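You operate a simulated robot arm through the tools that you are given. There is no shell and no other tool. Be economical: measure what you need, move in short steps, check, and stop when the job is done.

You run a simulated robot arm. Do the job below in one go: nothing can be reset, and whatever is moved stays where it is left.

Task
Pile some things up. At the end: one of the tea sachets from the worktop over the open shelves is on the worktop over the wide drawers; the soap dish from the worktop over the open shelves is on the worktop over the wide drawers, with the orange half from there on top of it and the jelly tub on top of that; whatever was shut is shut again. Leave all else as you found it, and nothing knocked over.

The check looks at the end state, three seconds after you hand in, the way a careful person would. Anything else that was tipped, shoved, dropped, spilled or broken makes it a failure.

Robot
A 6-joint arm with a two-finger parallel gripper, fixed in place. Base frame: the origin is at the foot of the arm, x ahead of it, y to its left, z up; the work surface is at about z = 91. Units: cm, rad, N and s.
With the tool pointing down near the work surface it reaches from about 24 to 62 cm from the base axis. Its first joint turns from -1.152 to 1.152 rad. Payload 2.7 kg.
Tool frame: the origin (TCP) lies between the finger pads and is the grasp point; the fingertips stand 2.3 cm ahead of it; z points along the fingers, y is the line along which they close. The gripper opens to 9.4 cm. The fingers are 3.8 cm wide and 1 cm thick; the gripper's body (5.4 by 9.6 cm) begins 3.9 cm behind the TCP.
Orientation is that of the tool frame in the base frame, as [roll, pitch, yaw] about the fixed x, y, z axes, in that order (R = Rz(yaw) Ry(pitch) Rx(roll)). With the fingers straight down and closing along the base's y, the tool's x points along the base's -x, its y along +y and its z along -z.

Tools
- The arm moves only by the tool jog_arm. Its arguments are lists of equal length, an entry for each row: "dp": the shift along the tool's x, y, z in cm, a list of three; "delta_rot": the turn, a rotation vector about the tool's x, y, z in rad, a list of three. In form: {"dp": [[tx, ty, tz], ...], "delta_rot": [[ax, ay, az], ...]}. A call has 1 to 8 rows; each row shifts and turns the commanded pose from where the row before left it, along the tool's axes as they then stand. "hand" is the opening in per cent of the stroke, from 0 (shut) to 100 (fully open), set as the call begins (left out, the last holds). Rows are played at 5 a second. More than 5 cm and 0.15 rad between two rows, or a gripper value outside its range, and nothing of the call is played. Where a pose cannot be reached the arm comes as near as it can. A force on the tool above 40 N (or 10 N above the force at the start of the call, whichever is more), or a blocked arm, ends the call early, and 0.2 s more pass. Each finger travels about 4.5 cm/s and halts on what it meets, pressing with about 37 N; the grip force reading is that of the motor and also rises with nothing between the fingers. The clock runs only during rows and for 0.2 s after the last one: add rows that do not move to give the fingers time. It gives the time, the measured TCP pose, the force on the tool (base axes), the opening and the grip force at its end, in the units of the frame above (readings bear some noise), with the torque about the TCP (base axes, N m) and any sound that the robot's microphone picked up.
- Cameras (640 x 400 px; columns grow to the right, rows downward): "scene" is fixed at [8.27, -44.48, 140.88]; the picture's right is [0.61, -0.79, 0.00], its down [-0.55, -0.42, -0.72] and it looks along [0.57, 0.44, -0.69] (base axes); focal length 289 px, centre (320, 200). "wrist" rides on the gripper at [8.6, 1.6, -7.4] in the tool frame; the picture's right is [-0.18, 0.98, 0.00], its down [-0.58, -0.11, -0.81] and it looks along [-0.79, -0.15, 0.59] (tool axes); focal length 243 px, centre (320, 200). There is no depth. A picture from a camera that has moved, and an enlarged one, comes with that camera's place and axes in the base frame and with its lens. The place of the scene camera against the robot may be out by one fixed shift of up to 2.5 cm in any direction.
- get_image(camera): a new picture of that camera. It takes no simulated time.
- enlarge(camera, box): a new picture of the part [left, top, right, bottom] of that camera's present view, enlarged. It takes no simulated time.
- hand_in(): hands the job in; it is judged then, once.

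Work in short steps. Places have to be worked out from the pictures, the camera data and where the tool is seen: move nearer, look again, correct. Check each grasp and each placing, and mend what went wrong. You have 120 turns and 84 pictures in all, those below and enlarged ones among them. Open the gripper and draw the arm clear of the work before you hand the job in, unless the task says otherwise; then end with one line.

The tools are called after "Emit:" as a command line: name --argument value ..., lists and objects as JSON in quotes. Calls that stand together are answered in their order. jog_arm: Moves the arm, as the interface text tells. Its arguments: {"type":"object","properties":{"dp":{"type":"array","items":{"type":"array","items":{"type":"number"}}},"delta_rot":{"type":"array","items":{"type":"array","items":{"type":"number"}}},"hand":{"type":"number"}},"required":["dp","delta_rot"]} The other tools are called the same way: get_image (camera) takes a picture; enlarge (camera, box) takes an enlarged picture of a part of a camera's view; hand_in () hands the job in.

At the start:

```text
time: 0.0
ee_pos: [35.45, -13.72, 117.07]
tool_rot: [-3.141, -0.001, 3.141]
ft_force: [-0.1, 0.4, 0.2]
ft_torque: [-0.03, 0.02, -0.02]
grip_width: 9.41
finger_force: 0.1
```

scene: 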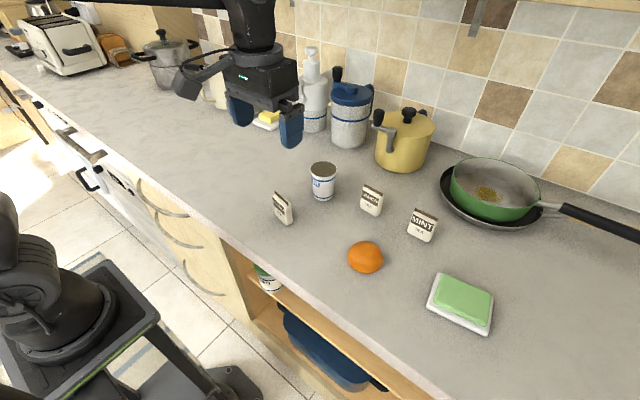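
wrist: 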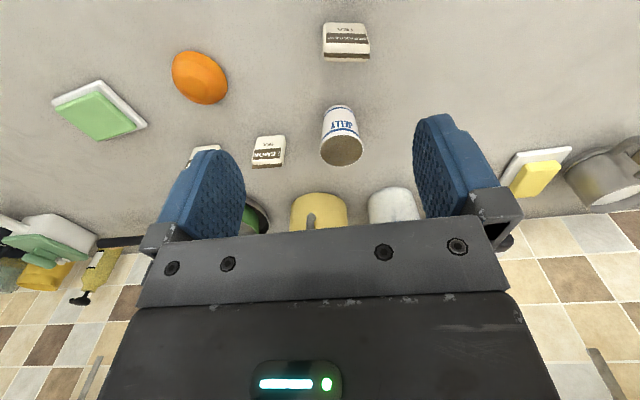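

The objects seem to be right of the arm. I'll zoom in to find the cabinet boundary and the shapes of the objects.

Emit:
enlarge --camera "scene" --box '[120, 130, 320, 300]'

Emit:
enlarge --camera "scene" --box '[330, 170, 530, 340]'

Emit:
enlarge --camera "wrist" --box '[30, 0, 390, 225]'

```text
2.35 times, centred on (220, 215) of scene
camera zoom: at [8.27, -44.48, 140.88], right [0.61, -0.79, 0.0], down [-0.55, -0.42, -0.72], along [0.57, 0.44, -0.69], focal length 680 px, centre (555, 165)
```

zoom: 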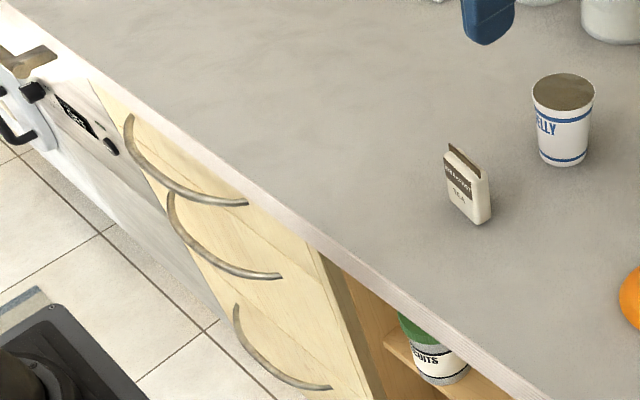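

```text
2.35 times, centred on (430, 255) of scene
camera zoom: at [8.27, -44.48, 140.88], right [0.61, -0.79, 0.0], down [-0.55, -0.42, -0.72], along [0.57, 0.44, -0.69], focal length 680 px, centre (61, 71)
```

zoom: 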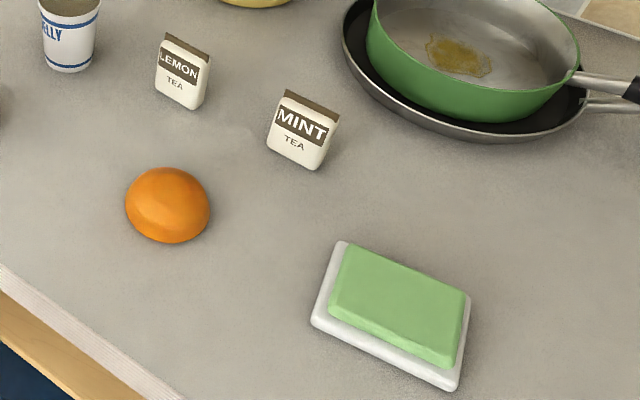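

```text
1.78 times, centred on (210, 112) of wrist
camera zoom: at [26.61, -12.04, 124.49], right [0.18, 0.98, 0.0], down [0.58, -0.11, 0.81], along [0.79, -0.15, -0.59], focal length 431 px, centre (516, 356)
```

zoom: 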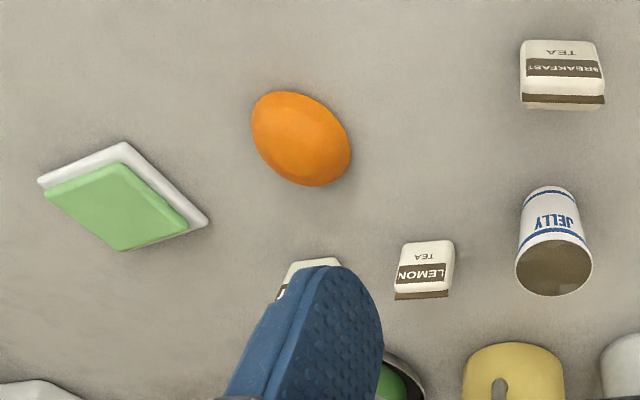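

Everything needed is over the open shelves, which end near y≈-2. I'll look closely at the orange and tub shapes before planning the stack.

Emit:
enlarge --camera "wrist" --box '[160, 35, 240, 115]'

Emit:
enlarge --camera "scene" --box '[340, 230, 396, 280]'

Emit:
enlarge --camera "scene" --box '[260, 150, 360, 230]'

```text
5.00 times, centred on (200, 75) of wrist
camera zoom: at [26.61, -12.04, 124.49], right [0.18, 0.98, 0.0], down [0.58, -0.11, 0.81], along [0.79, -0.15, -0.59], focal length 1213 px, centre (920, 825)
```

zoom: 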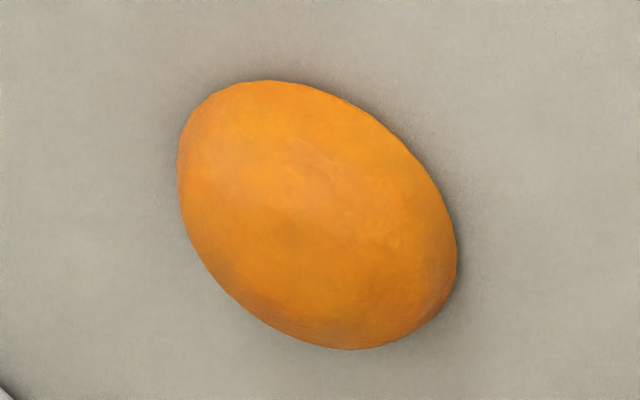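

```text
8.00 times, centred on (368, 255) of scene
camera zoom: at [8.27, -44.48, 140.88], right [0.61, -0.79, 0.0], down [-0.55, -0.42, -0.72], along [0.57, 0.44, -0.69], focal length 2312 px, centre (-64, -240)
```

zoom: 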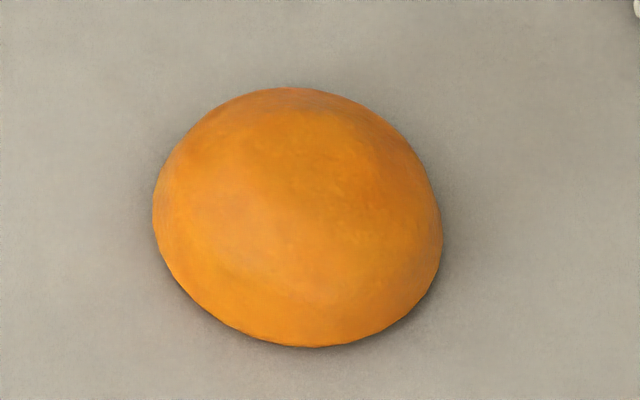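

```text
5.00 times, centred on (310, 190) of scene
camera zoom: at [8.27, -44.48, 140.88], right [0.61, -0.79, 0.0], down [-0.55, -0.42, -0.72], along [0.57, 0.44, -0.69], focal length 1445 px, centre (370, 250)
```

zoom: 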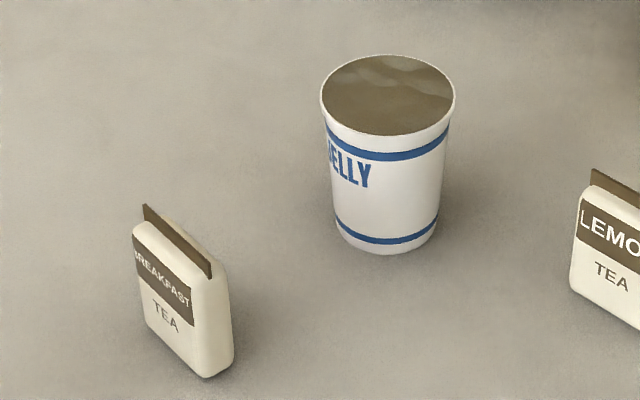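

The orange is a low dome, flat side down, about 7 cm wide. I'll start with the breakfast sachet, at about (38.4,-11.3). I go over it, turn slightly and look again.

Emit:
jog_arm --dp '[[-1.5, 1.2, 3], [-1.5, 1.2, 3], [0, 0, 4], [0, 0, 0]]' --delta_rot '[[0, 0, 0.09], [0, 0, 0.09], [0, 0, 0], [0, 0, 0]]' --hand 100

Emit:
get_image --camera "wrist"

Emit:
get_image --camera "scene"

```text
time: 1.0
ee_pos: [38.51, -11.4, 107.11]
tool_rot: [-3.141, 0.0, 2.96]
ft_force: [-1.1, 0.6, 0.5]
ft_torque: [0.01, -0.02, 0.0]
grip_width: 9.41
finger_force: 0.2
```

```text
75 pictures are left
camera wrist: at [30.11, -8.3, 114.42], right [0.36, 0.93, 0.0], down [0.55, -0.21, 0.81], along [0.75, -0.29, -0.59], focal length 243 px, centre (320, 200)
```

wrist: 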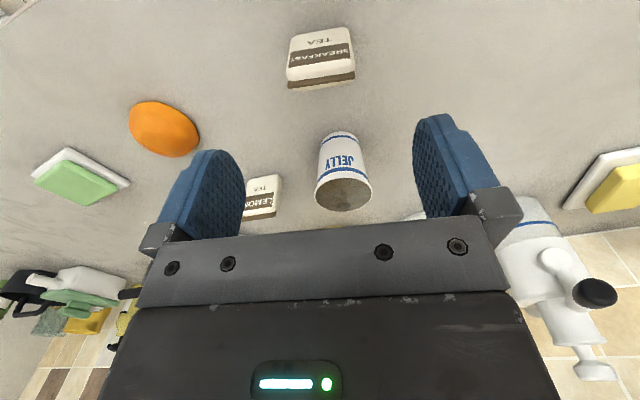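

```text
74 pictures are left
```

scene: 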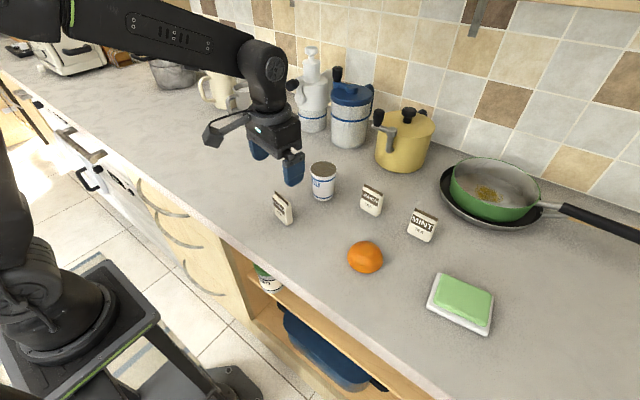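

The sachet's front bottom edge runs from (37.0,-13.7) to (38.2,-8.8), so the TCP is already above its centre. I go down and grip it across its width.

Emit:
jog_arm --dp '[[0, 0, 3], [0, 0, 3], [0, 0, 3], [0, 0, 2.6], [0, 0, 0]]' --delta_rot '[[0, 0, 0.05], [0, 0, 0], [0, 0, 0], [0, 0, 0], [0, 0, 0]]'

Emit:
get_image --camera "wrist"

Emit:
enlarge --camera "scene" --box '[220, 130, 380, 240]'

```text
time: 2.2
ee_pos: [38.47, -11.56, 95.55]
tool_rot: [3.141, 0.0, 2.911]
ft_force: [-0.3, 0.1, 0.8]
ft_torque: [0.0, -0.01, 0.0]
grip_width: 9.41
finger_force: 0.2
```

```text
73 pictures are left
camera wrist: at [30.32, -7.91, 102.87], right [0.4, 0.92, 0.0], down [0.54, -0.24, 0.81], along [0.74, -0.33, -0.59], focal length 243 px, centre (320, 200)
```

wrist: 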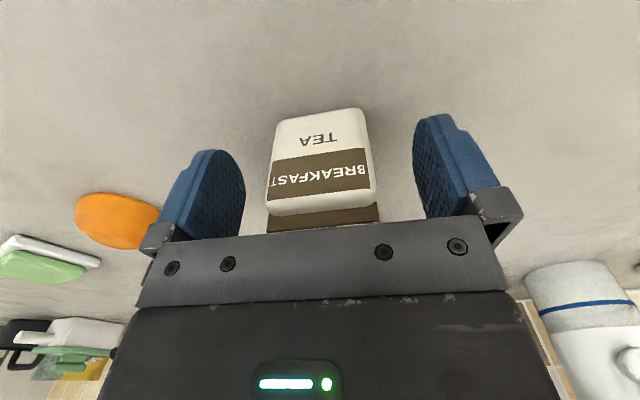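

```text
3.64 times, centred on (300, 185) of scene
camera zoom: at [8.27, -44.48, 140.88], right [0.61, -0.79, 0.0], down [-0.55, -0.42, -0.72], along [0.57, 0.44, -0.69], focal length 1051 px, centre (393, 254)
```

zoom: 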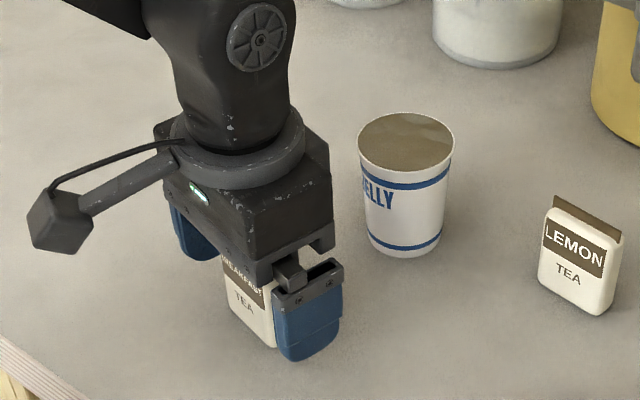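

The sachet sits between the fingers and the body clears its top. I close on it.

Emit:
jog_arm --dp '[[0, 0, 0], [0, 0, 0], [0, 0, 0], [0, 0, 0], [0, 0, 0], [0, 0, 0], [0, 0, 0]]' --delta_rot '[[0, 0, 0], [0, 0, 0], [0, 0, 0], [0, 0, 0], [0, 0, 0], [0, 0, 0], [0, 0, 0]]' --hand 30

```text
time: 3.8
ee_pos: [38.48, -11.54, 95.65]
tool_rot: [3.141, -0.001, 2.91]
ft_force: [-0.4, 0.3, 0.2]
ft_torque: [-0.01, -0.02, -0.01]
grip_width: 4.89
finger_force: 36.9
```

Gripped at 4.89 cm. I lift it, then carry it in +y to the drawers' worktop.

Emit:
jog_arm --dp '[[0, 0, -2], [0, 0, -3], [0, 0, -3], [0.5, 2, 0], [0.7, 3, 0], [0.7, 3, 0], [0.7, 3, 0], [0, 0, 0]]' --delta_rot '[[0, 0, 0], [0, 0, 0], [0, 0, 0], [0, 0, 0], [0, 0, 0], [0, 0, 0], [0, 0, 0], [0, 0, 0]]'

Emit:
jog_arm --dp '[[0.7, 3, 0], [0.9, 4, 0], [0.9, 4, 0], [0.9, 4, 0], [0.9, 4, 0], [0.9, 4, 0], [0.9, 3.6, 0], [0, 0, 0]]' --delta_rot '[[0, 0, 0], [0, 0, 0], [0, 0, 0], [0, 0, 0], [0, 0, 0], [0, 0, 0], [0, 0, 0], [0, 0, 0]]'

Emit:
get_image --camera "scene"

Emit:
get_image --camera "wrist"

```text
time: 5.6
ee_pos: [38.46, -0.14, 103.64]
tool_rot: [3.141, 0.0, 2.912]
ft_force: [1.0, 0.9, -0.5]
ft_torque: [0.04, -0.01, 0.01]
grip_width: 4.89
finger_force: 37.4
```

```text
time: 7.4
ee_pos: [38.51, 27.17, 103.49]
tool_rot: [-3.141, -0.001, 2.911]
ft_force: [-0.9, -1.0, -0.5]
ft_torque: [-0.01, -0.02, -0.01]
grip_width: 4.86
finger_force: 36.9
```

```text
71 pictures are left
```

scene: 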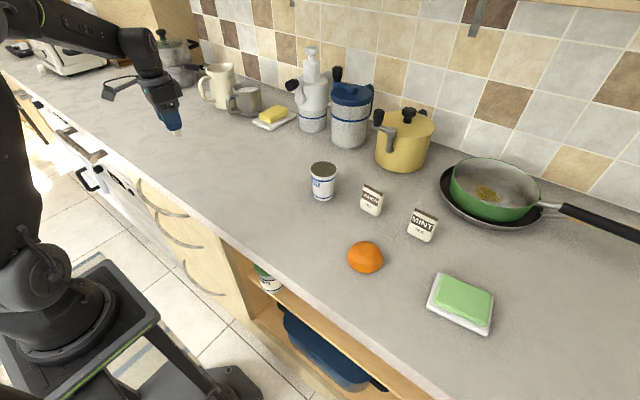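

```text
70 pictures are left
camera wrist: at [30.47, 30.71, 110.83], right [0.4, 0.91, 0.0], down [0.54, -0.24, 0.81], along [0.74, -0.33, -0.59], focal length 243 px, centre (320, 200)
```

wrist: 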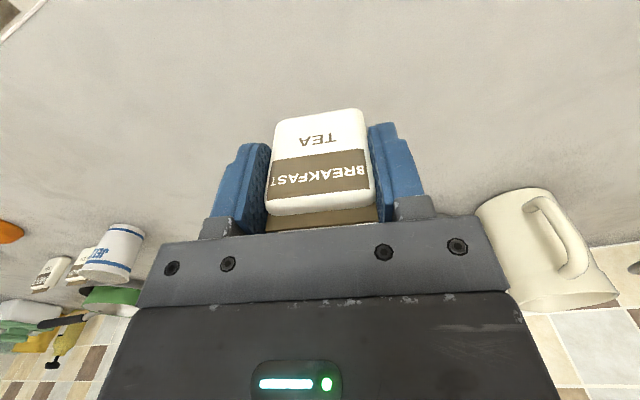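

Clear of the mug, with free worktop below. I lower it to its original grip height and release.

Emit:
jog_arm --dp '[[0, 0, 3], [0, 0, 3], [0, 0, 1.3], [0, 0, 0.5], [0, 0, 0], [0, 0, 0]]' --delta_rot '[[0, 0, 0], [0, 0, 0], [0, 0, 0], [0, 0, 0], [0, 0, 0], [0, 0, 0]]'

```text
time: 8.8
ee_pos: [38.45, 27.1, 95.66]
tool_rot: [3.141, 0.0, 2.912]
ft_force: [0.1, 0.4, -0.2]
ft_torque: [0.03, -0.03, 0.0]
grip_width: 4.88
finger_force: 37.5
```

Almost touching, with no force yet. I go down 0.1 cm more and open.

Emit:
jog_arm --dp '[[0, 0, 0.1], [0, 0, 0]]' --delta_rot '[[0, 0, 0], [0, 0, 0]]'

Emit:
jog_arm --dp '[[0, 0, 0], [0, 0, 0], [0, 0, 0], [0, 0, 0], [0, 0, 0]]' --delta_rot '[[0, 0, 0], [0, 0, 0], [0, 0, 0], [0, 0, 0], [0, 0, 0]]' --hand 100

Emit:
jog_arm --dp '[[0, 0, -2], [0, 0, -3], [0, 0, -4], [0, 0, -3]]' --delta_rot '[[0, 0, 0], [0, 0, 0], [0, 0, 0], [0, 0, 0]]'

Emit:
get_image --camera "wrist"

```text
time: 9.4
ee_pos: [38.5, 27.01, 95.59]
tool_rot: [3.141, 0.0, 2.912]
ft_force: [-0.2, -0.1, 0.0]
ft_torque: [0.01, 0.02, 0.01]
grip_width: 4.88
finger_force: 37.2
```

```text
time: 10.6
ee_pos: [38.6, 27.08, 95.77]
tool_rot: [3.14, -0.001, 2.912]
ft_force: [0.2, -0.3, -1.3]
ft_torque: [0.0, 0.01, -0.01]
grip_width: 9.42
finger_force: 0.2
```

```text
time: 11.6
ee_pos: [38.49, 27.18, 107.52]
tool_rot: [-3.141, 0.0, 2.911]
ft_force: [-0.2, -0.1, 0.7]
ft_torque: [0.02, -0.01, 0.02]
grip_width: 9.42
finger_force: 0.0
```

```text
69 pictures are left
camera wrist: at [30.34, 30.79, 114.96], right [0.4, 0.92, 0.0], down [0.54, -0.24, 0.81], along [0.74, -0.33, -0.59], focal length 243 px, centre (320, 200)
```

wrist: 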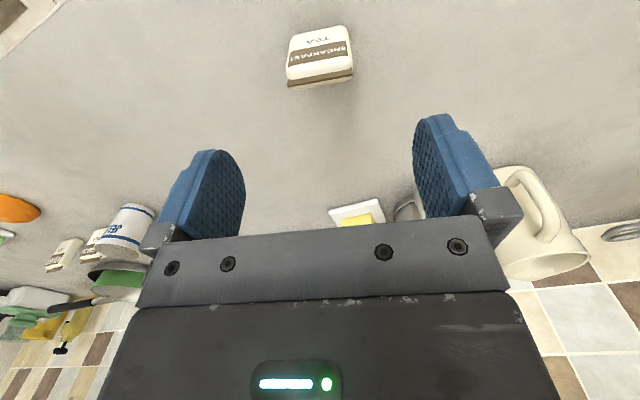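

The sachet stands well at (38.5,27). Next I turn so the fingers close across the dish's short side (about 0.136 rad from base x), then travel to it.

Emit:
jog_arm --dp '[[0, 0, 0], [0, 0, 0], [0, 0, 0], [0, 0, 0], [0, 0, 0], [0, 0, 0], [0, 0, 0], [0, 0, 0]]' --delta_rot '[[0, 0, 0.15], [0, 0, 0.15], [0, 0, 0.15], [0, 0, 0.15], [0, 0, 0.15], [0, 0, 0.15], [0, 0, 0.15], [0, 0, 0.15]]'

Emit:
jog_arm --dp '[[-4.9, 0, 0], [-4.9, 0, 0], [-4.9, 0, 0], [-4.9, 0, 0], [-4.9, 0, 0], [-4.9, 0, 0], [-4.9, 0, 0], [-4.9, 0, 0]]' --delta_rot '[[0, 0, 0], [0, 0, 0], [0, 0, 0], [0, 0, 0], [0, 0, 0], [0, 0, 0], [0, 0, 0], [0, 0, 0]]'

```text
time: 13.4
ee_pos: [38.55, 27.07, 107.59]
tool_rot: [3.141, 0.001, 1.709]
ft_force: [-0.4, -0.6, 0.3]
ft_torque: [-0.02, -0.02, -0.03]
grip_width: 9.43
finger_force: 0.1
```

```text
time: 15.2
ee_pos: [43.99, -11.8, 107.75]
tool_rot: [-3.141, -0.002, 1.714]
ft_force: [-0.2, -0.4, -0.2]
ft_torque: [0.01, 0.0, -0.04]
grip_width: 9.38
finger_force: 0.0
```

I continue toward the near end of the dish and look.

Emit:
jog_arm --dp '[[-4.25, -1.18, 0], [-4.25, -1.18, 0], [-4.25, -1.18, 0], [-4.25, -1.18, 0], [-4.25, -1.18, 0], [-4.25, -1.18, 0], [0, 0, 0]]' --delta_rot '[[0, 0, 0], [0, 0, 0], [0, 0, 0], [0, 0, 0], [0, 0, 0], [0, 0, 0], [0, 0, 0]]'

Emit:
get_image --camera "wrist"

Emit:
get_image --camera "scene"

```text
time: 16.8
ee_pos: [40.58, -38.19, 107.6]
tool_rot: [-3.141, 0.0, 1.712]
ft_force: [-0.2, -0.2, -0.4]
ft_torque: [0.0, -0.01, 0.02]
grip_width: 9.4
finger_force: 0.0
```

```text
68 pictures are left
camera wrist: at [40.9, -29.24, 114.97], right [1.0, -0.04, 0.0], down [-0.03, -0.59, 0.81], along [-0.04, -0.81, -0.59], focal length 243 px, centre (320, 200)
```

wrist: 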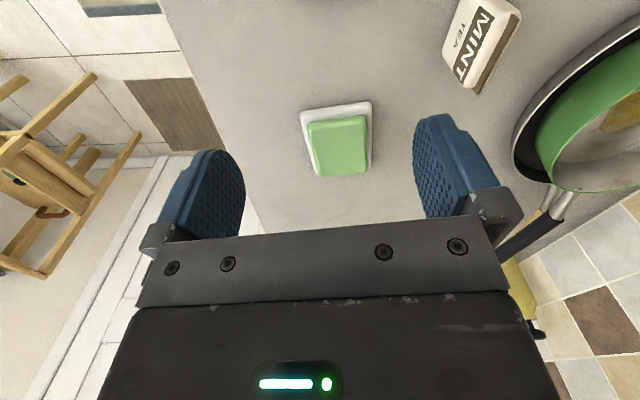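

```text
67 pictures are left
```

scene: 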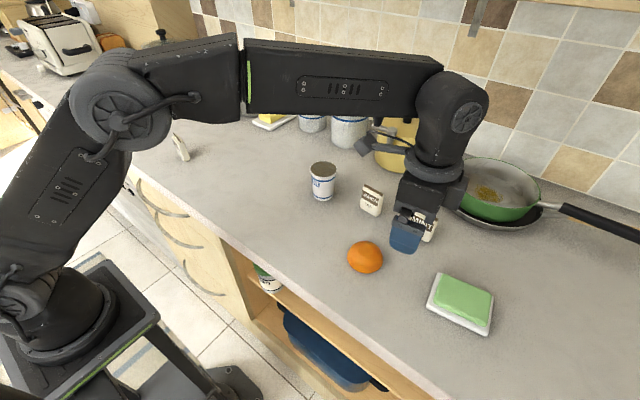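

The dish's near edge is centred at about (41.8,-44.4), 7.5 cm wide. I aim to grip about 2 cm in from that end, stopping first at z=97.

Emit:
jog_arm --dp '[[-2.8, 0.1, 2], [-2.8, 0.1, 3], [-2.63, 0.1, 3], [0, 0, 2.6], [0, 0, 0]]' --delta_rot '[[0, 0, 0], [0, 0, 0], [0, 0, 0], [0, 0, 0], [0, 0, 0]]'

Emit:
get_image --camera "wrist"

Emit:
enlarge --camera "scene" --box '[360, 220, 520, 340]'

```text
time: 18.0
ee_pos: [42.17, -46.05, 97.12]
tool_rot: [3.141, 0.0, 1.713]
ft_force: [0.1, -0.7, -0.3]
ft_torque: [-0.01, 0.04, 0.04]
grip_width: 9.4
finger_force: 0.0
```

```text
66 pictures are left
camera wrist: at [42.52, -37.21, 104.39], right [1.0, -0.04, 0.0], down [-0.03, -0.59, 0.81], along [-0.04, -0.81, -0.59], focal length 243 px, centre (320, 200)
```

wrist: 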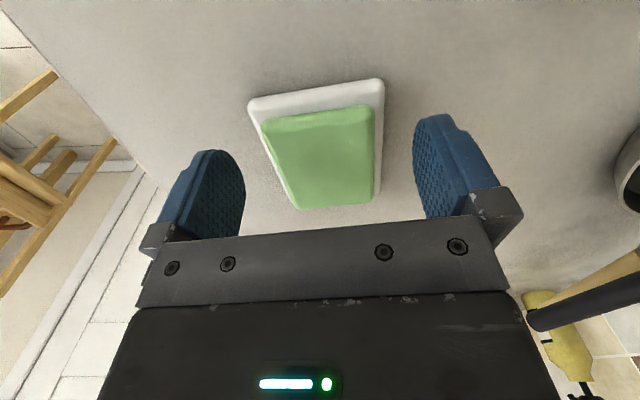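

```text
3.33 times, centred on (440, 280) of scene
camera zoom: at [8.26, -44.48, 140.88], right [0.61, -0.79, 0.0], down [-0.55, -0.42, -0.72], along [0.57, 0.44, -0.69], focal length 963 px, centre (-80, -67)
```

zoom: 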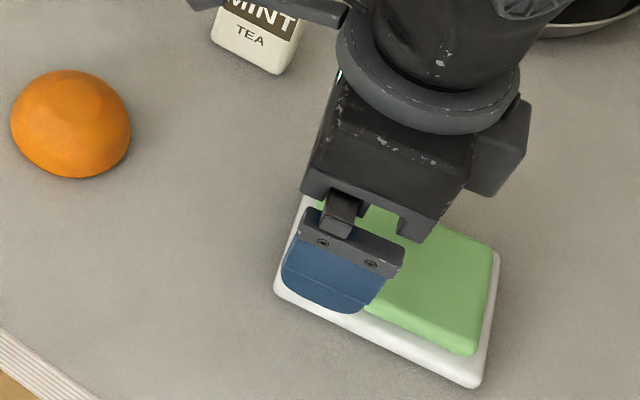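

The reach holds (r≈62.5) and the dish is centred between the fingers. I go 0.6 cm farther and down toward z≈93.4, watching the force.

Emit:
jog_arm --dp '[[-0.6, -0.1, 1.2], [0, 0, 1.2], [0, 0, 0.8], [0, 0, 0.3], [0, 0, 0]]' --delta_rot '[[0, 0, 0], [0, 0, 0], [0, 0, 0], [0, 0, 0], [0, 0, 0]]'

Emit:
get_image --camera "wrist"

Emit:
enlarge --camera "scene" --box '[360, 220, 520, 340]'

```text
time: 19.2
ee_pos: [42.06, -46.62, 93.64]
tool_rot: [3.141, -0.001, 1.712]
ft_force: [0.3, 0.2, -0.3]
ft_torque: [-0.02, 0.0, 0.02]
grip_width: 9.4
finger_force: 0.0
```

```text
64 pictures are left
camera wrist: at [42.4, -37.82, 100.89], right [1.0, -0.04, 0.0], down [-0.03, -0.59, 0.81], along [-0.04, -0.81, -0.59], focal length 243 px, centre (320, 200)
```

wrist: 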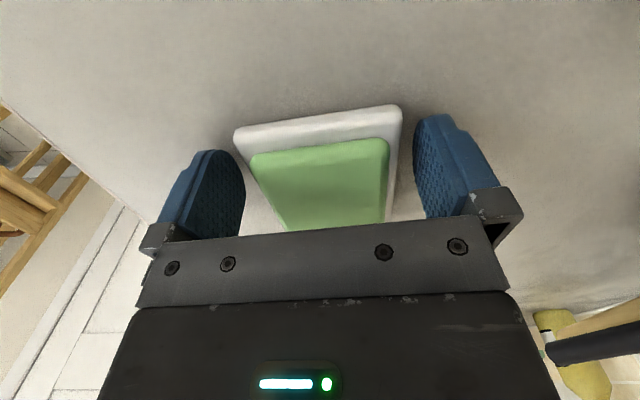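

```text
3.33 times, centred on (440, 280) of scene
camera zoom: at [8.27, -44.48, 140.88], right [0.61, -0.79, 0.0], down [-0.55, -0.42, -0.72], along [0.57, 0.44, -0.69], focal length 963 px, centre (-80, -67)
```

zoom: 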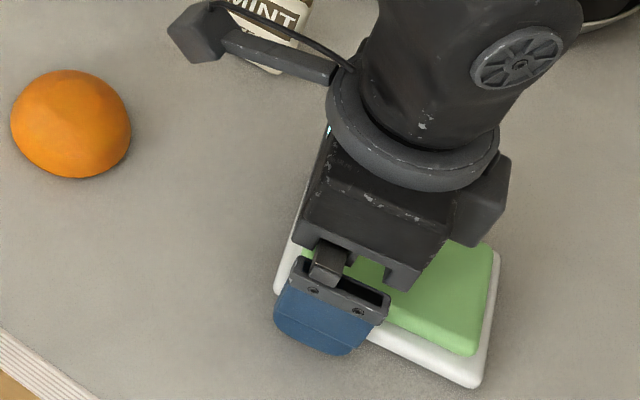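

The fingers straddle the dish with tips at about 91.3. I go a touch lower and close.

Emit:
jog_arm --dp '[[0, 0, 0.12], [0, 0, 0]]' --delta_rot '[[0, 0, 0], [0, 0, 0]]'

Emit:
jog_arm --dp '[[0, 0, 0], [0, 0, 0], [0, 0, 0], [0, 0, 0]]' --delta_rot '[[0, 0, 0], [0, 0, 0], [0, 0, 0], [0, 0, 0]]' --hand 50

Emit:
get_image --camera "wrist"

```text
time: 19.8
ee_pos: [42.11, -46.69, 93.44]
tool_rot: [3.142, -0.001, 1.711]
ft_force: [0.2, 0.2, 1.0]
ft_torque: [-0.01, 0.0, 0.0]
grip_width: 9.39
finger_force: 0.0
```

```text
time: 20.8
ee_pos: [42.16, -46.69, 93.45]
tool_rot: [3.142, 0.001, 1.713]
ft_force: [-0.8, 0.0, 0.1]
ft_torque: [-0.02, -0.05, -0.03]
grip_width: 7.93
finger_force: 37.0
```

```text
62 pictures are left
camera wrist: at [42.37, -37.85, 100.79], right [1.0, -0.04, 0.0], down [-0.03, -0.59, 0.81], along [-0.04, -0.81, -0.59], focal length 243 px, centre (320, 200)
```

wrist: 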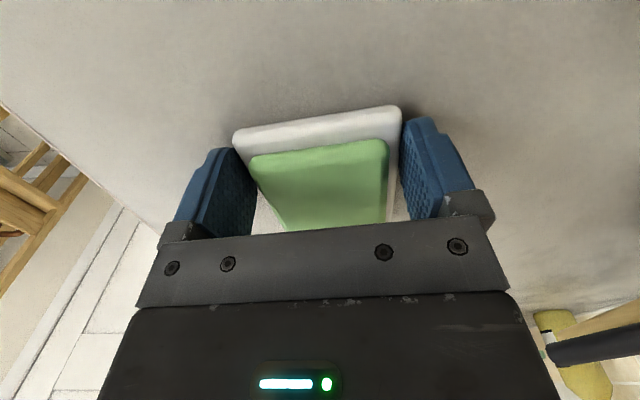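

Gripped at 7.93 cm on the dish rim. I lift gently and check that it stays level.

Emit:
jog_arm --dp '[[0, 0, -0.5], [0, 0, -1], [0, 0, -1.5], [0, 0, -1], [0, 0, 0]]' --delta_rot '[[0, 0, 0], [0, 0, 0], [0, 0, 0], [0, 0, 0], [0, 0, 0]]'

Emit:
get_image --camera "wrist"

Emit:
enlarge --camera "scene" --box '[340, 190, 540, 340]'

```text
time: 22.0
ee_pos: [42.01, -46.65, 97.55]
tool_rot: [-3.14, -0.001, 1.714]
ft_force: [0.9, 0.4, -0.9]
ft_torque: [-0.01, 0.01, 0.02]
grip_width: 4.7
finger_force: 0.1
```

```text
61 pictures are left
camera wrist: at [42.37, -37.81, 104.84], right [1.0, -0.04, 0.0], down [-0.03, -0.59, 0.81], along [-0.04, -0.81, -0.59], focal length 243 px, centre (320, 200)
```

wrist: 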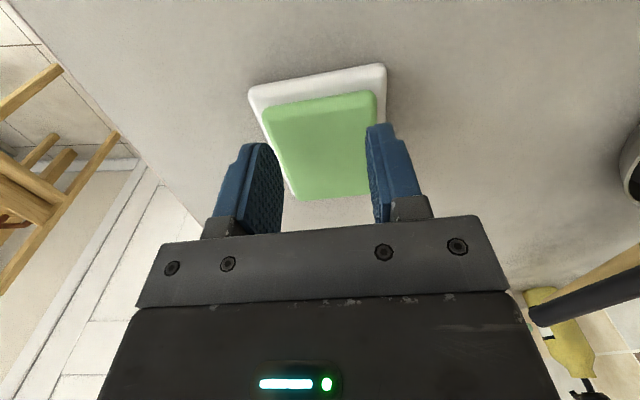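

```text
2.67 times, centred on (440, 265) of scene
camera zoom: at [8.27, -44.48, 140.88], right [0.61, -0.79, 0.0], down [-0.55, -0.42, -0.72], along [0.57, 0.44, -0.69], focal length 771 px, centre (0, 27)
```

zoom: 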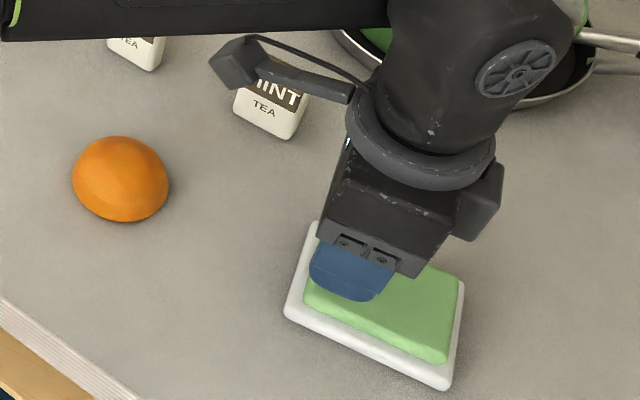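

It slipped off and the dish settled back where it was. I open and test whether I can reach closer to the dish's centre, so there is less leverage.

Emit:
jog_arm --dp '[[0, 0, -1], [0, 0, 0], [0, 0, 0], [0, 0, 0]]' --delta_rot '[[0, 0, 0], [0, 0, 0], [0, 0, 0], [0, 0, 0]]' --hand 100

Emit:
jog_arm --dp '[[-1, -0.05, 1], [-1, -0.05, 0.5], [0, 0, 0]]' --delta_rot '[[0, 0, 0], [0, 0, 0], [0, 0, 0]]'

Emit:
get_image --camera "wrist"

```text
time: 23.0
ee_pos: [42.13, -46.76, 98.49]
tool_rot: [-3.142, 0.0, 1.712]
ft_force: [-0.2, -1.3, 0.3]
ft_torque: [0.02, 0.0, 0.01]
grip_width: 9.42
finger_force: 0.0
```

```text
time: 23.8
ee_pos: [41.62, -48.16, 96.91]
tool_rot: [-3.141, 0.0, 1.712]
ft_force: [-0.1, -0.2, 0.1]
ft_torque: [0.01, 0.01, -0.01]
grip_width: 9.4
finger_force: 0.0
out of reach, approached as far as the arm can: row 2
```

```text
59 pictures are left
camera wrist: at [41.95, -39.22, 104.18], right [1.0, -0.04, 0.0], down [-0.03, -0.59, 0.81], along [-0.04, -0.81, -0.59], focal length 243 px, centre (320, 200)
```

wrist: 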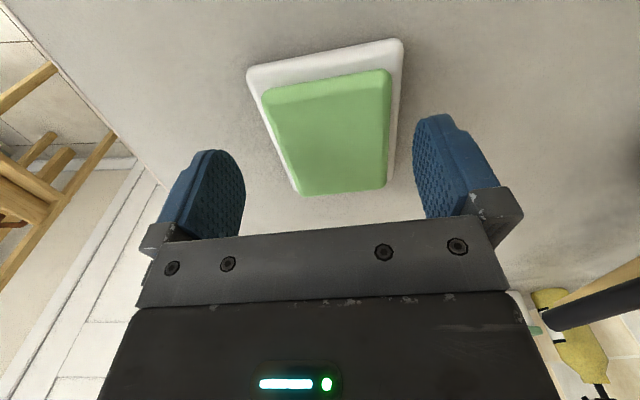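

The reach limit is about r=63.6. I aim for (42.2,-47.6), about 3 cm in from the near end, and descend.

Emit:
jog_arm --dp '[[0.47, 0.65, 0], [0, 0, 1], [0, 0, 1], [0, 0, 0]]' --delta_rot '[[0, 0, -0.02], [0, 0, 0], [0, 0, 0], [0, 0, 0]]'

Emit:
get_image --camera "wrist"

```text
time: 24.8
ee_pos: [42.25, -47.68, 94.76]
tool_rot: [-3.141, 0.001, 1.732]
ft_force: [0.0, -0.3, 0.3]
ft_torque: [0.01, 0.01, -0.02]
grip_width: 9.4
finger_force: 0.0
```

```text
58 pictures are left
camera wrist: at [42.36, -38.67, 102.13], right [1.0, -0.02, 0.0], down [-0.01, -0.59, 0.81], along [-0.02, -0.81, -0.59], focal length 243 px, centre (320, 200)
```

wrist: 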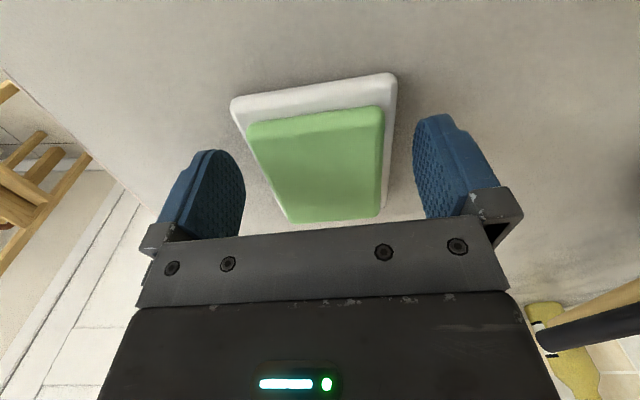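

Well placed. I go down until the tips just touch the worktop.

Emit:
jog_arm --dp '[[0, 0, 0.6], [0, 0, 0.6], [0, 0, 0.15], [0, 0, 0]]' --delta_rot '[[0, 0, 0], [0, 0, 0], [0, 0, 0], [0, 0, 0]]'

Emit:
jog_arm --dp '[[0, 0, 0.1], [0, 0, 0]]' --delta_rot '[[0, 0, 0], [0, 0, 0]]'

```text
time: 25.8
ee_pos: [42.29, -47.43, 93.37]
tool_rot: [3.141, -0.001, 1.731]
ft_force: [0.3, -0.1, 0.5]
ft_torque: [0.01, 0.0, -0.02]
grip_width: 9.38
finger_force: 0.0
```

```text
time: 26.4
ee_pos: [42.27, -47.56, 93.4]
tool_rot: [3.14, 0.0, 1.732]
ft_force: [0.1, 0.4, 0.7]
ft_torque: [0.03, 0.01, -0.01]
grip_width: 9.41
finger_force: 0.0
```

The tips are at the surface. I close, then lift only slightly to test the hold.

Emit:
jog_arm --dp '[[0, 0, 0], [0, 0, 0], [0, 0, 0], [0, 0, 0], [0, 0, 0]]' --delta_rot '[[0, 0, 0], [0, 0, 0], [0, 0, 0], [0, 0, 0], [0, 0, 0]]' --hand 50

Emit:
jog_arm --dp '[[0, 0, -0.2], [0, 0, -0.2], [0, 0, -0.2], [0, 0, 0], [0, 0, 0]]' --delta_rot '[[0, 0, 0], [0, 0, 0], [0, 0, 0], [0, 0, 0], [0, 0, 0]]'

Emit:
enlarge --camera "scene" --box '[400, 240, 520, 340]'

```text
time: 27.6
ee_pos: [42.24, -47.56, 93.36]
tool_rot: [-3.14, 0.0, 1.732]
ft_force: [-0.6, 0.6, 1.5]
ft_torque: [0.17, 0.02, -0.02]
grip_width: 7.93
finger_force: 36.9
```

```text
time: 28.8
ee_pos: [42.36, -47.41, 93.91]
tool_rot: [-3.141, 0.0, 1.734]
ft_force: [0.0, -1.2, -2.2]
ft_torque: [0.02, 0.02, 0.03]
grip_width: 7.93
finger_force: 37.2
```

```text
4.00 times, centred on (460, 290) of scene
camera zoom: at [8.27, -44.49, 140.88], right [0.61, -0.79, 0.0], down [-0.55, -0.42, -0.72], along [0.57, 0.44, -0.69], focal length 1156 px, centre (-240, -160)
```

zoom: 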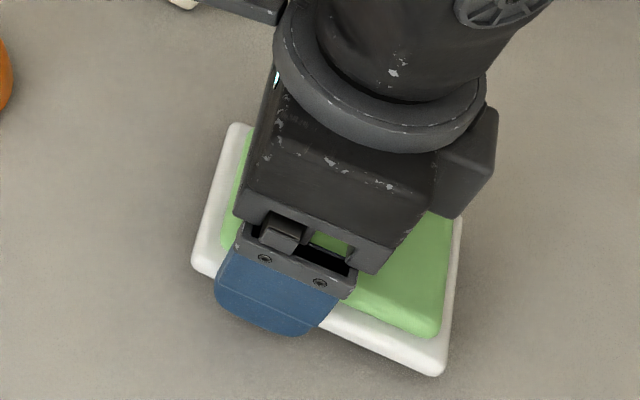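

It holds at 7.93 with about 2 N of load. I lift further, slowly.

Emit:
jog_arm --dp '[[0, 0, -0.4], [0, 0, -0.4], [0, 0, -0.4], [0, 0, -0.4], [0, 0, -0.4], [0, 0, 0]]' --delta_rot '[[0, 0, 0], [0, 0, 0], [0, 0, 0], [0, 0, 0], [0, 0, 0], [0, 0, 0]]'

Emit:
get_image --camera "wrist"

Emit:
enlarge --camera "scene" --box '[400, 240, 520, 340]'

```text
time: 30.2
ee_pos: [42.36, -47.58, 95.87]
tool_rot: [3.139, 0.001, 1.732]
ft_force: [0.5, 0.2, -2.7]
ft_torque: [0.07, 0.0, -0.03]
grip_width: 7.93
finger_force: 36.7
```

```text
56 pictures are left
camera wrist: at [42.39, -38.63, 103.3], right [1.0, -0.02, 0.0], down [-0.01, -0.59, 0.81], along [-0.02, -0.81, -0.59], focal length 243 px, centre (320, 200)
```

wrist: 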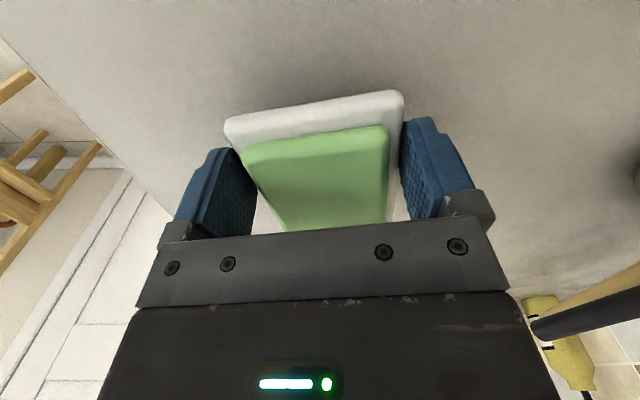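

```text
4.00 times, centred on (460, 290) of scene
camera zoom: at [8.27, -44.49, 140.88], right [0.61, -0.79, 0.0], down [-0.55, -0.42, -0.72], along [0.57, 0.44, -0.69], focal length 1156 px, centre (-240, -160)
```

zoom: 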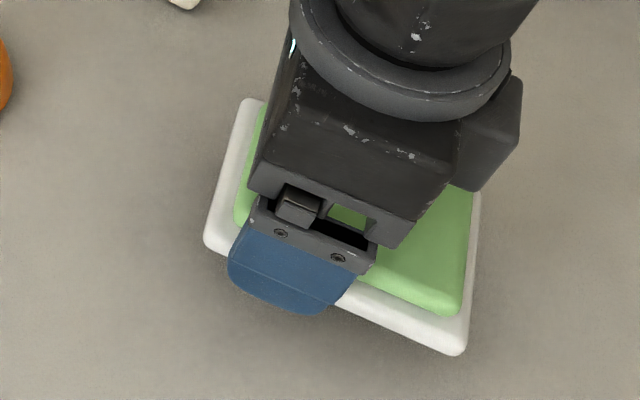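

Held firmly and level, about 270 g. I raise it to z≈105 and carry it along +y, above everything on the way.

Emit:
jog_arm --dp '[[0, 0, -1.5], [0.5, 0, -2.5], [1.5, 0, -2.5], [2.5, 0.3, -2.5], [3.5, 0.5, 0], [3.5, 0.5, 0], [3.5, 0.5, 0], [3.5, 0.5, 0]]' --delta_rot '[[0, 0, 0], [0, 0, 0], [0, 0, 0], [0, 0, 0], [0, 0, 0], [0, 0, 0], [0, 0, 0], [0, 0, 0]]'

Emit:
jog_arm --dp '[[3.5, 0.5, 0], [3.5, 0.5, 0], [3.5, 0.5, 0], [3.5, 0.5, 0], [3.5, 0.5, 0], [3.5, 0.5, 0], [3.5, 0.5, 0], [0, 0, 0]]' --delta_rot '[[0, 0, 0], [0, 0, 0], [0, 0, 0], [0, 0, 0], [0, 0, 0], [0, 0, 0], [0, 0, 0], [0, 0, 0]]'

Emit:
get_image --camera "scene"

```text
time: 32.0
ee_pos: [41.51, -28.83, 104.94]
tool_rot: [-3.141, 0.001, 1.731]
ft_force: [-0.8, -0.1, -2.9]
ft_torque: [0.08, 0.05, -0.02]
grip_width: 7.94
finger_force: 36.7
```

```text
time: 33.8
ee_pos: [41.15, -4.13, 104.97]
tool_rot: [-3.141, 0.0, 1.731]
ft_force: [-0.3, 0.2, -2.4]
ft_torque: [0.08, 0.02, -0.01]
grip_width: 7.97
finger_force: 36.5
```

```text
54 pictures are left
```

scene: 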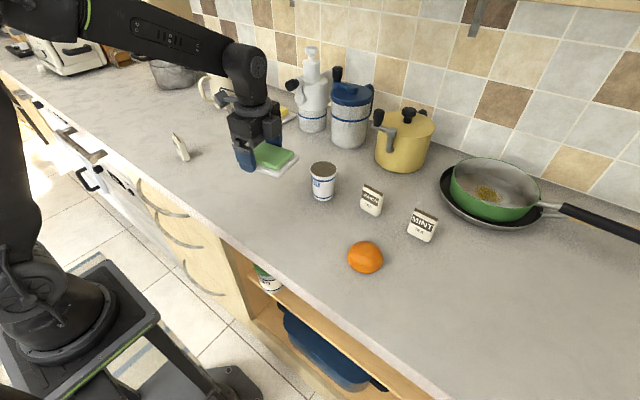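

Still held. The remaining move is about 17.6 cm in +y, then down.

Emit:
jog_arm --dp '[[3.48, 0.48, 0], [3.48, 0.48, 0], [3.48, 0.48, 0], [3.48, 0.48, 0], [3.48, 0.48, 0], [0, 0, 3], [0, 0, 3], [0, 0, 0]]' --delta_rot '[[0, 0, 0], [0, 0, 0], [0, 0, 0], [0, 0, 0], [0, 0, 0], [0, 0, 0], [0, 0, 0], [0, 0, 0]]'

Emit:
jog_arm --dp '[[0, 0, 2.5], [0, 0, 1.5], [0, 0, 0.8], [0, 0, 0.3], [0, 0, 0.2], [0, 0, 0]]' --delta_rot '[[0, 0, 0], [0, 0, 0], [0, 0, 0], [0, 0, 0], [0, 0, 0], [0, 0, 0]]'

Emit:
enlarge --camera "scene" --box '[140, 80, 300, 200]'

```text
time: 35.6
ee_pos: [40.75, 13.37, 98.85]
tool_rot: [3.139, 0.0, 1.731]
ft_force: [0.8, 0.7, -2.8]
ft_torque: [0.05, 0.0, 0.0]
grip_width: 7.94
finger_force: 36.9
```

```text
time: 37.0
ee_pos: [40.71, 13.38, 93.57]
tool_rot: [-3.141, 0.0, 1.732]
ft_force: [-0.6, -0.1, -3.1]
ft_torque: [0.07, 0.0, 0.0]
grip_width: 7.97
finger_force: 36.4
```

```text
3.33 times, centred on (220, 140) of scene
camera zoom: at [8.27, -44.48, 140.89], right [0.61, -0.79, 0.0], down [-0.55, -0.42, -0.72], along [0.57, 0.44, -0.69], focal length 963 px, centre (653, 400)
```

zoom: 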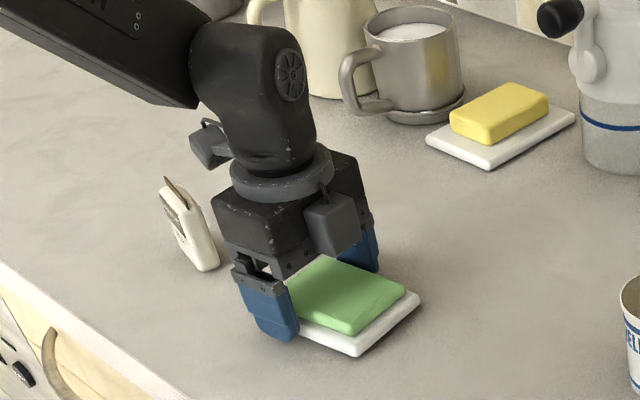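

Still carrying full weight, so it isn't quite down. I lower a further 0.2 cm and release.

Emit:
jog_arm --dp '[[0, 0, 0.1], [0, 0, 0.1], [0, 0, 0]]' --delta_rot '[[0, 0, 0], [0, 0, 0], [0, 0, 0]]'

Emit:
jog_arm --dp '[[0, 0, 0], [0, 0, 0], [0, 0, 0], [0, 0, -0.5], [0, 0, -2], [0, 0, -4], [0, 0, -4], [0, 0, -3]]' --delta_rot '[[0, 0, 0], [0, 0, 0], [0, 0, 0], [0, 0, 0], [0, 0, 0], [0, 0, 0], [0, 0, 0], [0, 0, 0]]' --hand 100

Emit:
get_image --camera "wrist"

Emit:
enlarge --camera "scene" --box '[140, 80, 300, 200]'

```text
time: 37.8
ee_pos: [40.75, 13.4, 93.45]
tool_rot: [3.14, 0.001, 1.73]
ft_force: [0.3, -0.1, -3.4]
ft_torque: [0.09, 0.06, -0.02]
grip_width: 7.93
finger_force: 37.0
```

```text
time: 39.6
ee_pos: [40.59, 13.35, 106.86]
tool_rot: [-3.141, -0.001, 1.731]
ft_force: [0.4, -0.1, 0.3]
ft_torque: [0.01, -0.01, 0.03]
grip_width: 9.4
finger_force: 0.0
```

```text
52 pictures are left
camera wrist: at [40.77, 22.32, 114.29], right [1.0, -0.02, 0.0], down [-0.01, -0.59, 0.81], along [-0.02, -0.81, -0.59], focal length 243 px, centre (320, 200)
```

wrist: 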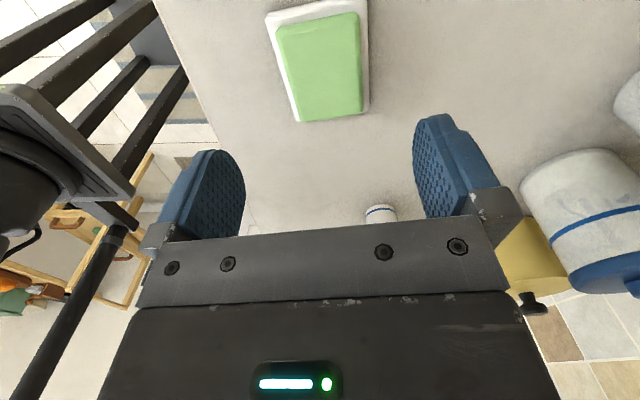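

```text
3.33 times, centred on (220, 140) of scene
camera zoom: at [8.26, -44.48, 140.88], right [0.61, -0.79, 0.0], down [-0.55, -0.42, -0.72], along [0.57, 0.44, -0.69], focal length 963 px, centre (653, 400)
```

zoom: 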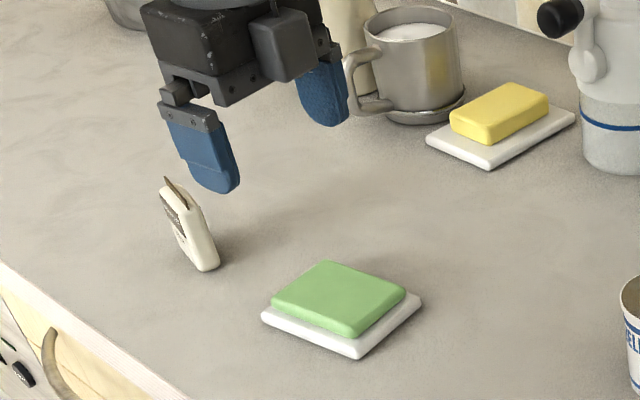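

The dish is down cleanly at about (40.9,11.5). Next I go back toward the orange for a look before gripping.

Emit:
jog_arm --dp '[[-4.57, -1, 0], [-4.57, -1, 0], [-4.57, -1, 0], [-4.57, -1, 0], [-4.57, -1, 0], [-4.57, -1, 0], [-4.57, -1, 0], [-4.57, -1, 0]]' --delta_rot '[[0, 0, 0], [0, 0, 0], [0, 0, 0], [0, 0, 0], [0, 0, 0], [0, 0, 0], [0, 0, 0], [0, 0, 0]]'

Emit:
get_image --camera "wrist"

```text
time: 41.4
ee_pos: [38.61, -24.22, 106.82]
tool_rot: [-3.14, -0.001, 1.733]
ft_force: [0.2, -0.1, -0.8]
ft_torque: [-0.01, -0.02, -0.03]
grip_width: 9.41
finger_force: 0.0
```

```text
50 pictures are left
camera wrist: at [38.76, -15.26, 114.21], right [1.0, -0.02, 0.0], down [-0.01, -0.59, 0.81], along [-0.02, -0.81, -0.59], focal length 243 px, centre (320, 200)
```

wrist: 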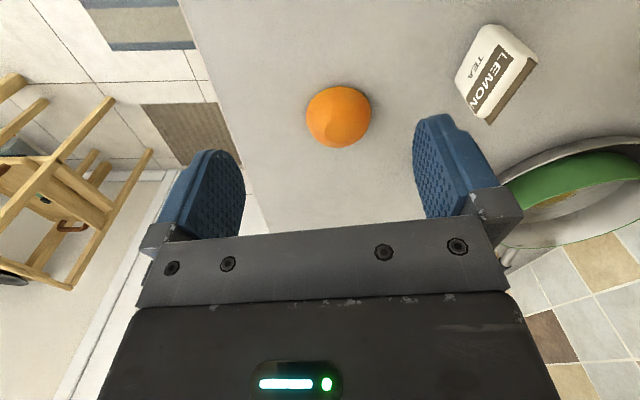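

The orange is centred at about (40.2,-31.6), 6.9 cm across. I move above it to z≈98 and check centring.

Emit:
jog_arm --dp '[[-3.8, 0.2, 2], [-3.76, 0.2, 2], [0, 0, 2.5], [0, 0, 2], [0, 0, 0]]' --delta_rot '[[0, 0, 0], [0, 0, 0], [0, 0, 0], [0, 0, 0], [0, 0, 0]]'

Emit:
get_image --camera "wrist"

Emit:
enlarge --camera "scene" --box '[310, 200, 430, 290]'

```text
time: 42.6
ee_pos: [40.28, -31.31, 98.3]
tool_rot: [3.141, 0.0, 1.732]
ft_force: [-0.5, 0.8, -0.2]
ft_torque: [0.01, -0.01, 0.03]
grip_width: 9.4
finger_force: 0.1
```

```text
49 pictures are left
camera wrist: at [40.38, -22.5, 105.74], right [1.0, -0.02, 0.0], down [-0.01, -0.59, 0.81], along [-0.02, -0.81, -0.59], focal length 243 px, centre (320, 200)
```

wrist: 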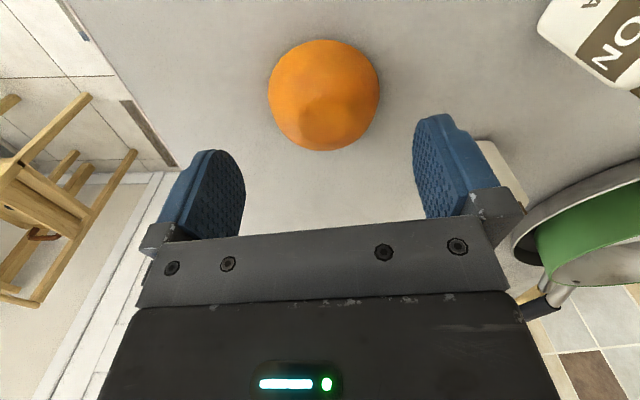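

```text
4.44 times, centred on (370, 245) of scene
camera zoom: at [8.27, -44.48, 140.88], right [0.61, -0.79, 0.0], down [-0.55, -0.42, -0.72], along [0.57, 0.44, -0.69], focal length 1284 px, centre (98, 0)
```

zoom: 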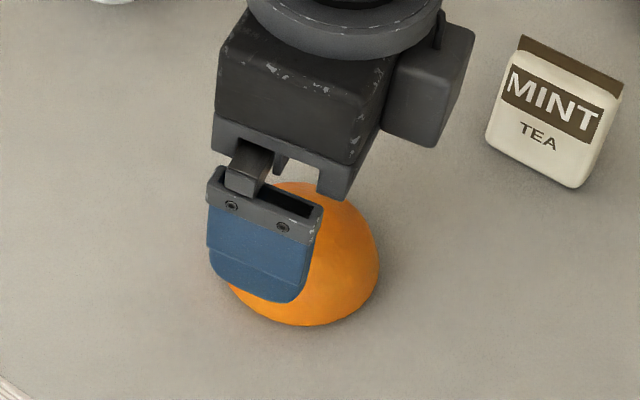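

The orange's centre reads (40.4,-31.5). I descend with the tips near the worktop to grip at its widest part, low down.

Emit:
jog_arm --dp '[[-0.16, 0.08, 1.5], [0, 0, 1.5], [0, 0, 1.2], [0, 0, 0.5], [0, 0, 0]]' --delta_rot '[[0, 0, 0], [0, 0, 0], [0, 0, 0], [0, 0, 0], [0, 0, 0]]'

Emit:
get_image --camera "wrist"

```text
time: 43.8
ee_pos: [40.37, -31.55, 93.71]
tool_rot: [3.14, -0.001, 1.732]
ft_force: [-0.3, -0.5, -0.1]
ft_torque: [-0.01, 0.01, 0.0]
grip_width: 9.4
finger_force: 0.1
```

```text
47 pictures are left
camera wrist: at [40.52, -22.62, 101.07], right [1.0, -0.02, 0.0], down [-0.01, -0.59, 0.81], along [-0.02, -0.81, -0.59], focal length 243 px, centre (320, 200)
```

wrist: 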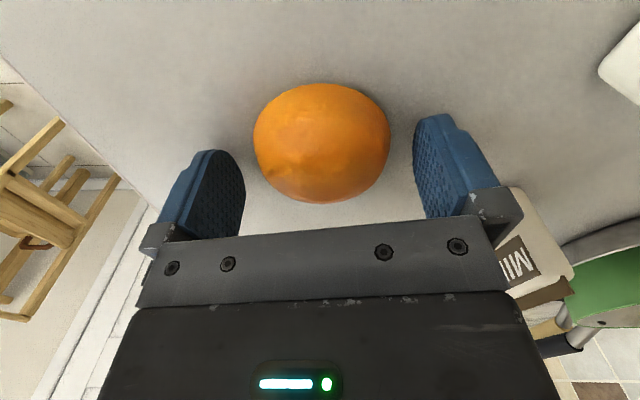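

Well centred. I go down 0.3 more and close.

Emit:
jog_arm --dp '[[0, 0, 0.15], [0, 0, 0.15], [0, 0, 0]]' --delta_rot '[[0, 0, 0], [0, 0, 0], [0, 0, 0]]'

Emit:
jog_arm --dp '[[0, 0, 0], [0, 0, 0], [0, 0, 0], [0, 0, 0], [0, 0, 0]]' --delta_rot '[[0, 0, 0], [0, 0, 0], [0, 0, 0], [0, 0, 0], [0, 0, 0]]' --hand 50

Emit:
jog_arm --dp '[[0, 0, -0.2], [0, 0, -0.2], [0, 0, -0.2], [0, 0, 0]]' --delta_rot '[[0, 0, 0], [0, 0, 0], [0, 0, 0], [0, 0, 0]]'

Emit:
get_image --camera "wrist"

```text
time: 44.6
ee_pos: [40.32, -31.51, 93.52]
tool_rot: [3.141, 0.0, 1.73]
ft_force: [-0.3, -0.4, 0.1]
ft_torque: [0.0, -0.03, 0.0]
grip_width: 9.37
finger_force: 0.1
```

```text
time: 45.8
ee_pos: [40.37, -31.45, 93.46]
tool_rot: [3.141, 0.0, 1.731]
ft_force: [-0.5, 0.1, 2.4]
ft_torque: [0.01, 0.03, 0.04]
grip_width: 6.83
finger_force: 36.4
```

```text
time: 46.8
ee_pos: [40.42, -31.43, 94.07]
tool_rot: [-3.139, 0.001, 1.731]
ft_force: [2.2, -2.0, 3.0]
ft_torque: [-0.12, -0.08, 0.03]
grip_width: 6.17
finger_force: 37.3
```

```text
46 pictures are left
camera wrist: at [40.49, -22.63, 101.44], right [1.0, -0.02, 0.0], down [-0.01, -0.59, 0.81], along [-0.02, -0.81, -0.59], focal length 243 px, centre (320, 200)
```

wrist: 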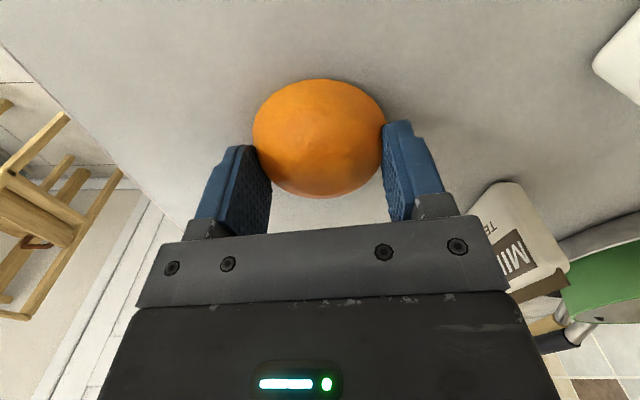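

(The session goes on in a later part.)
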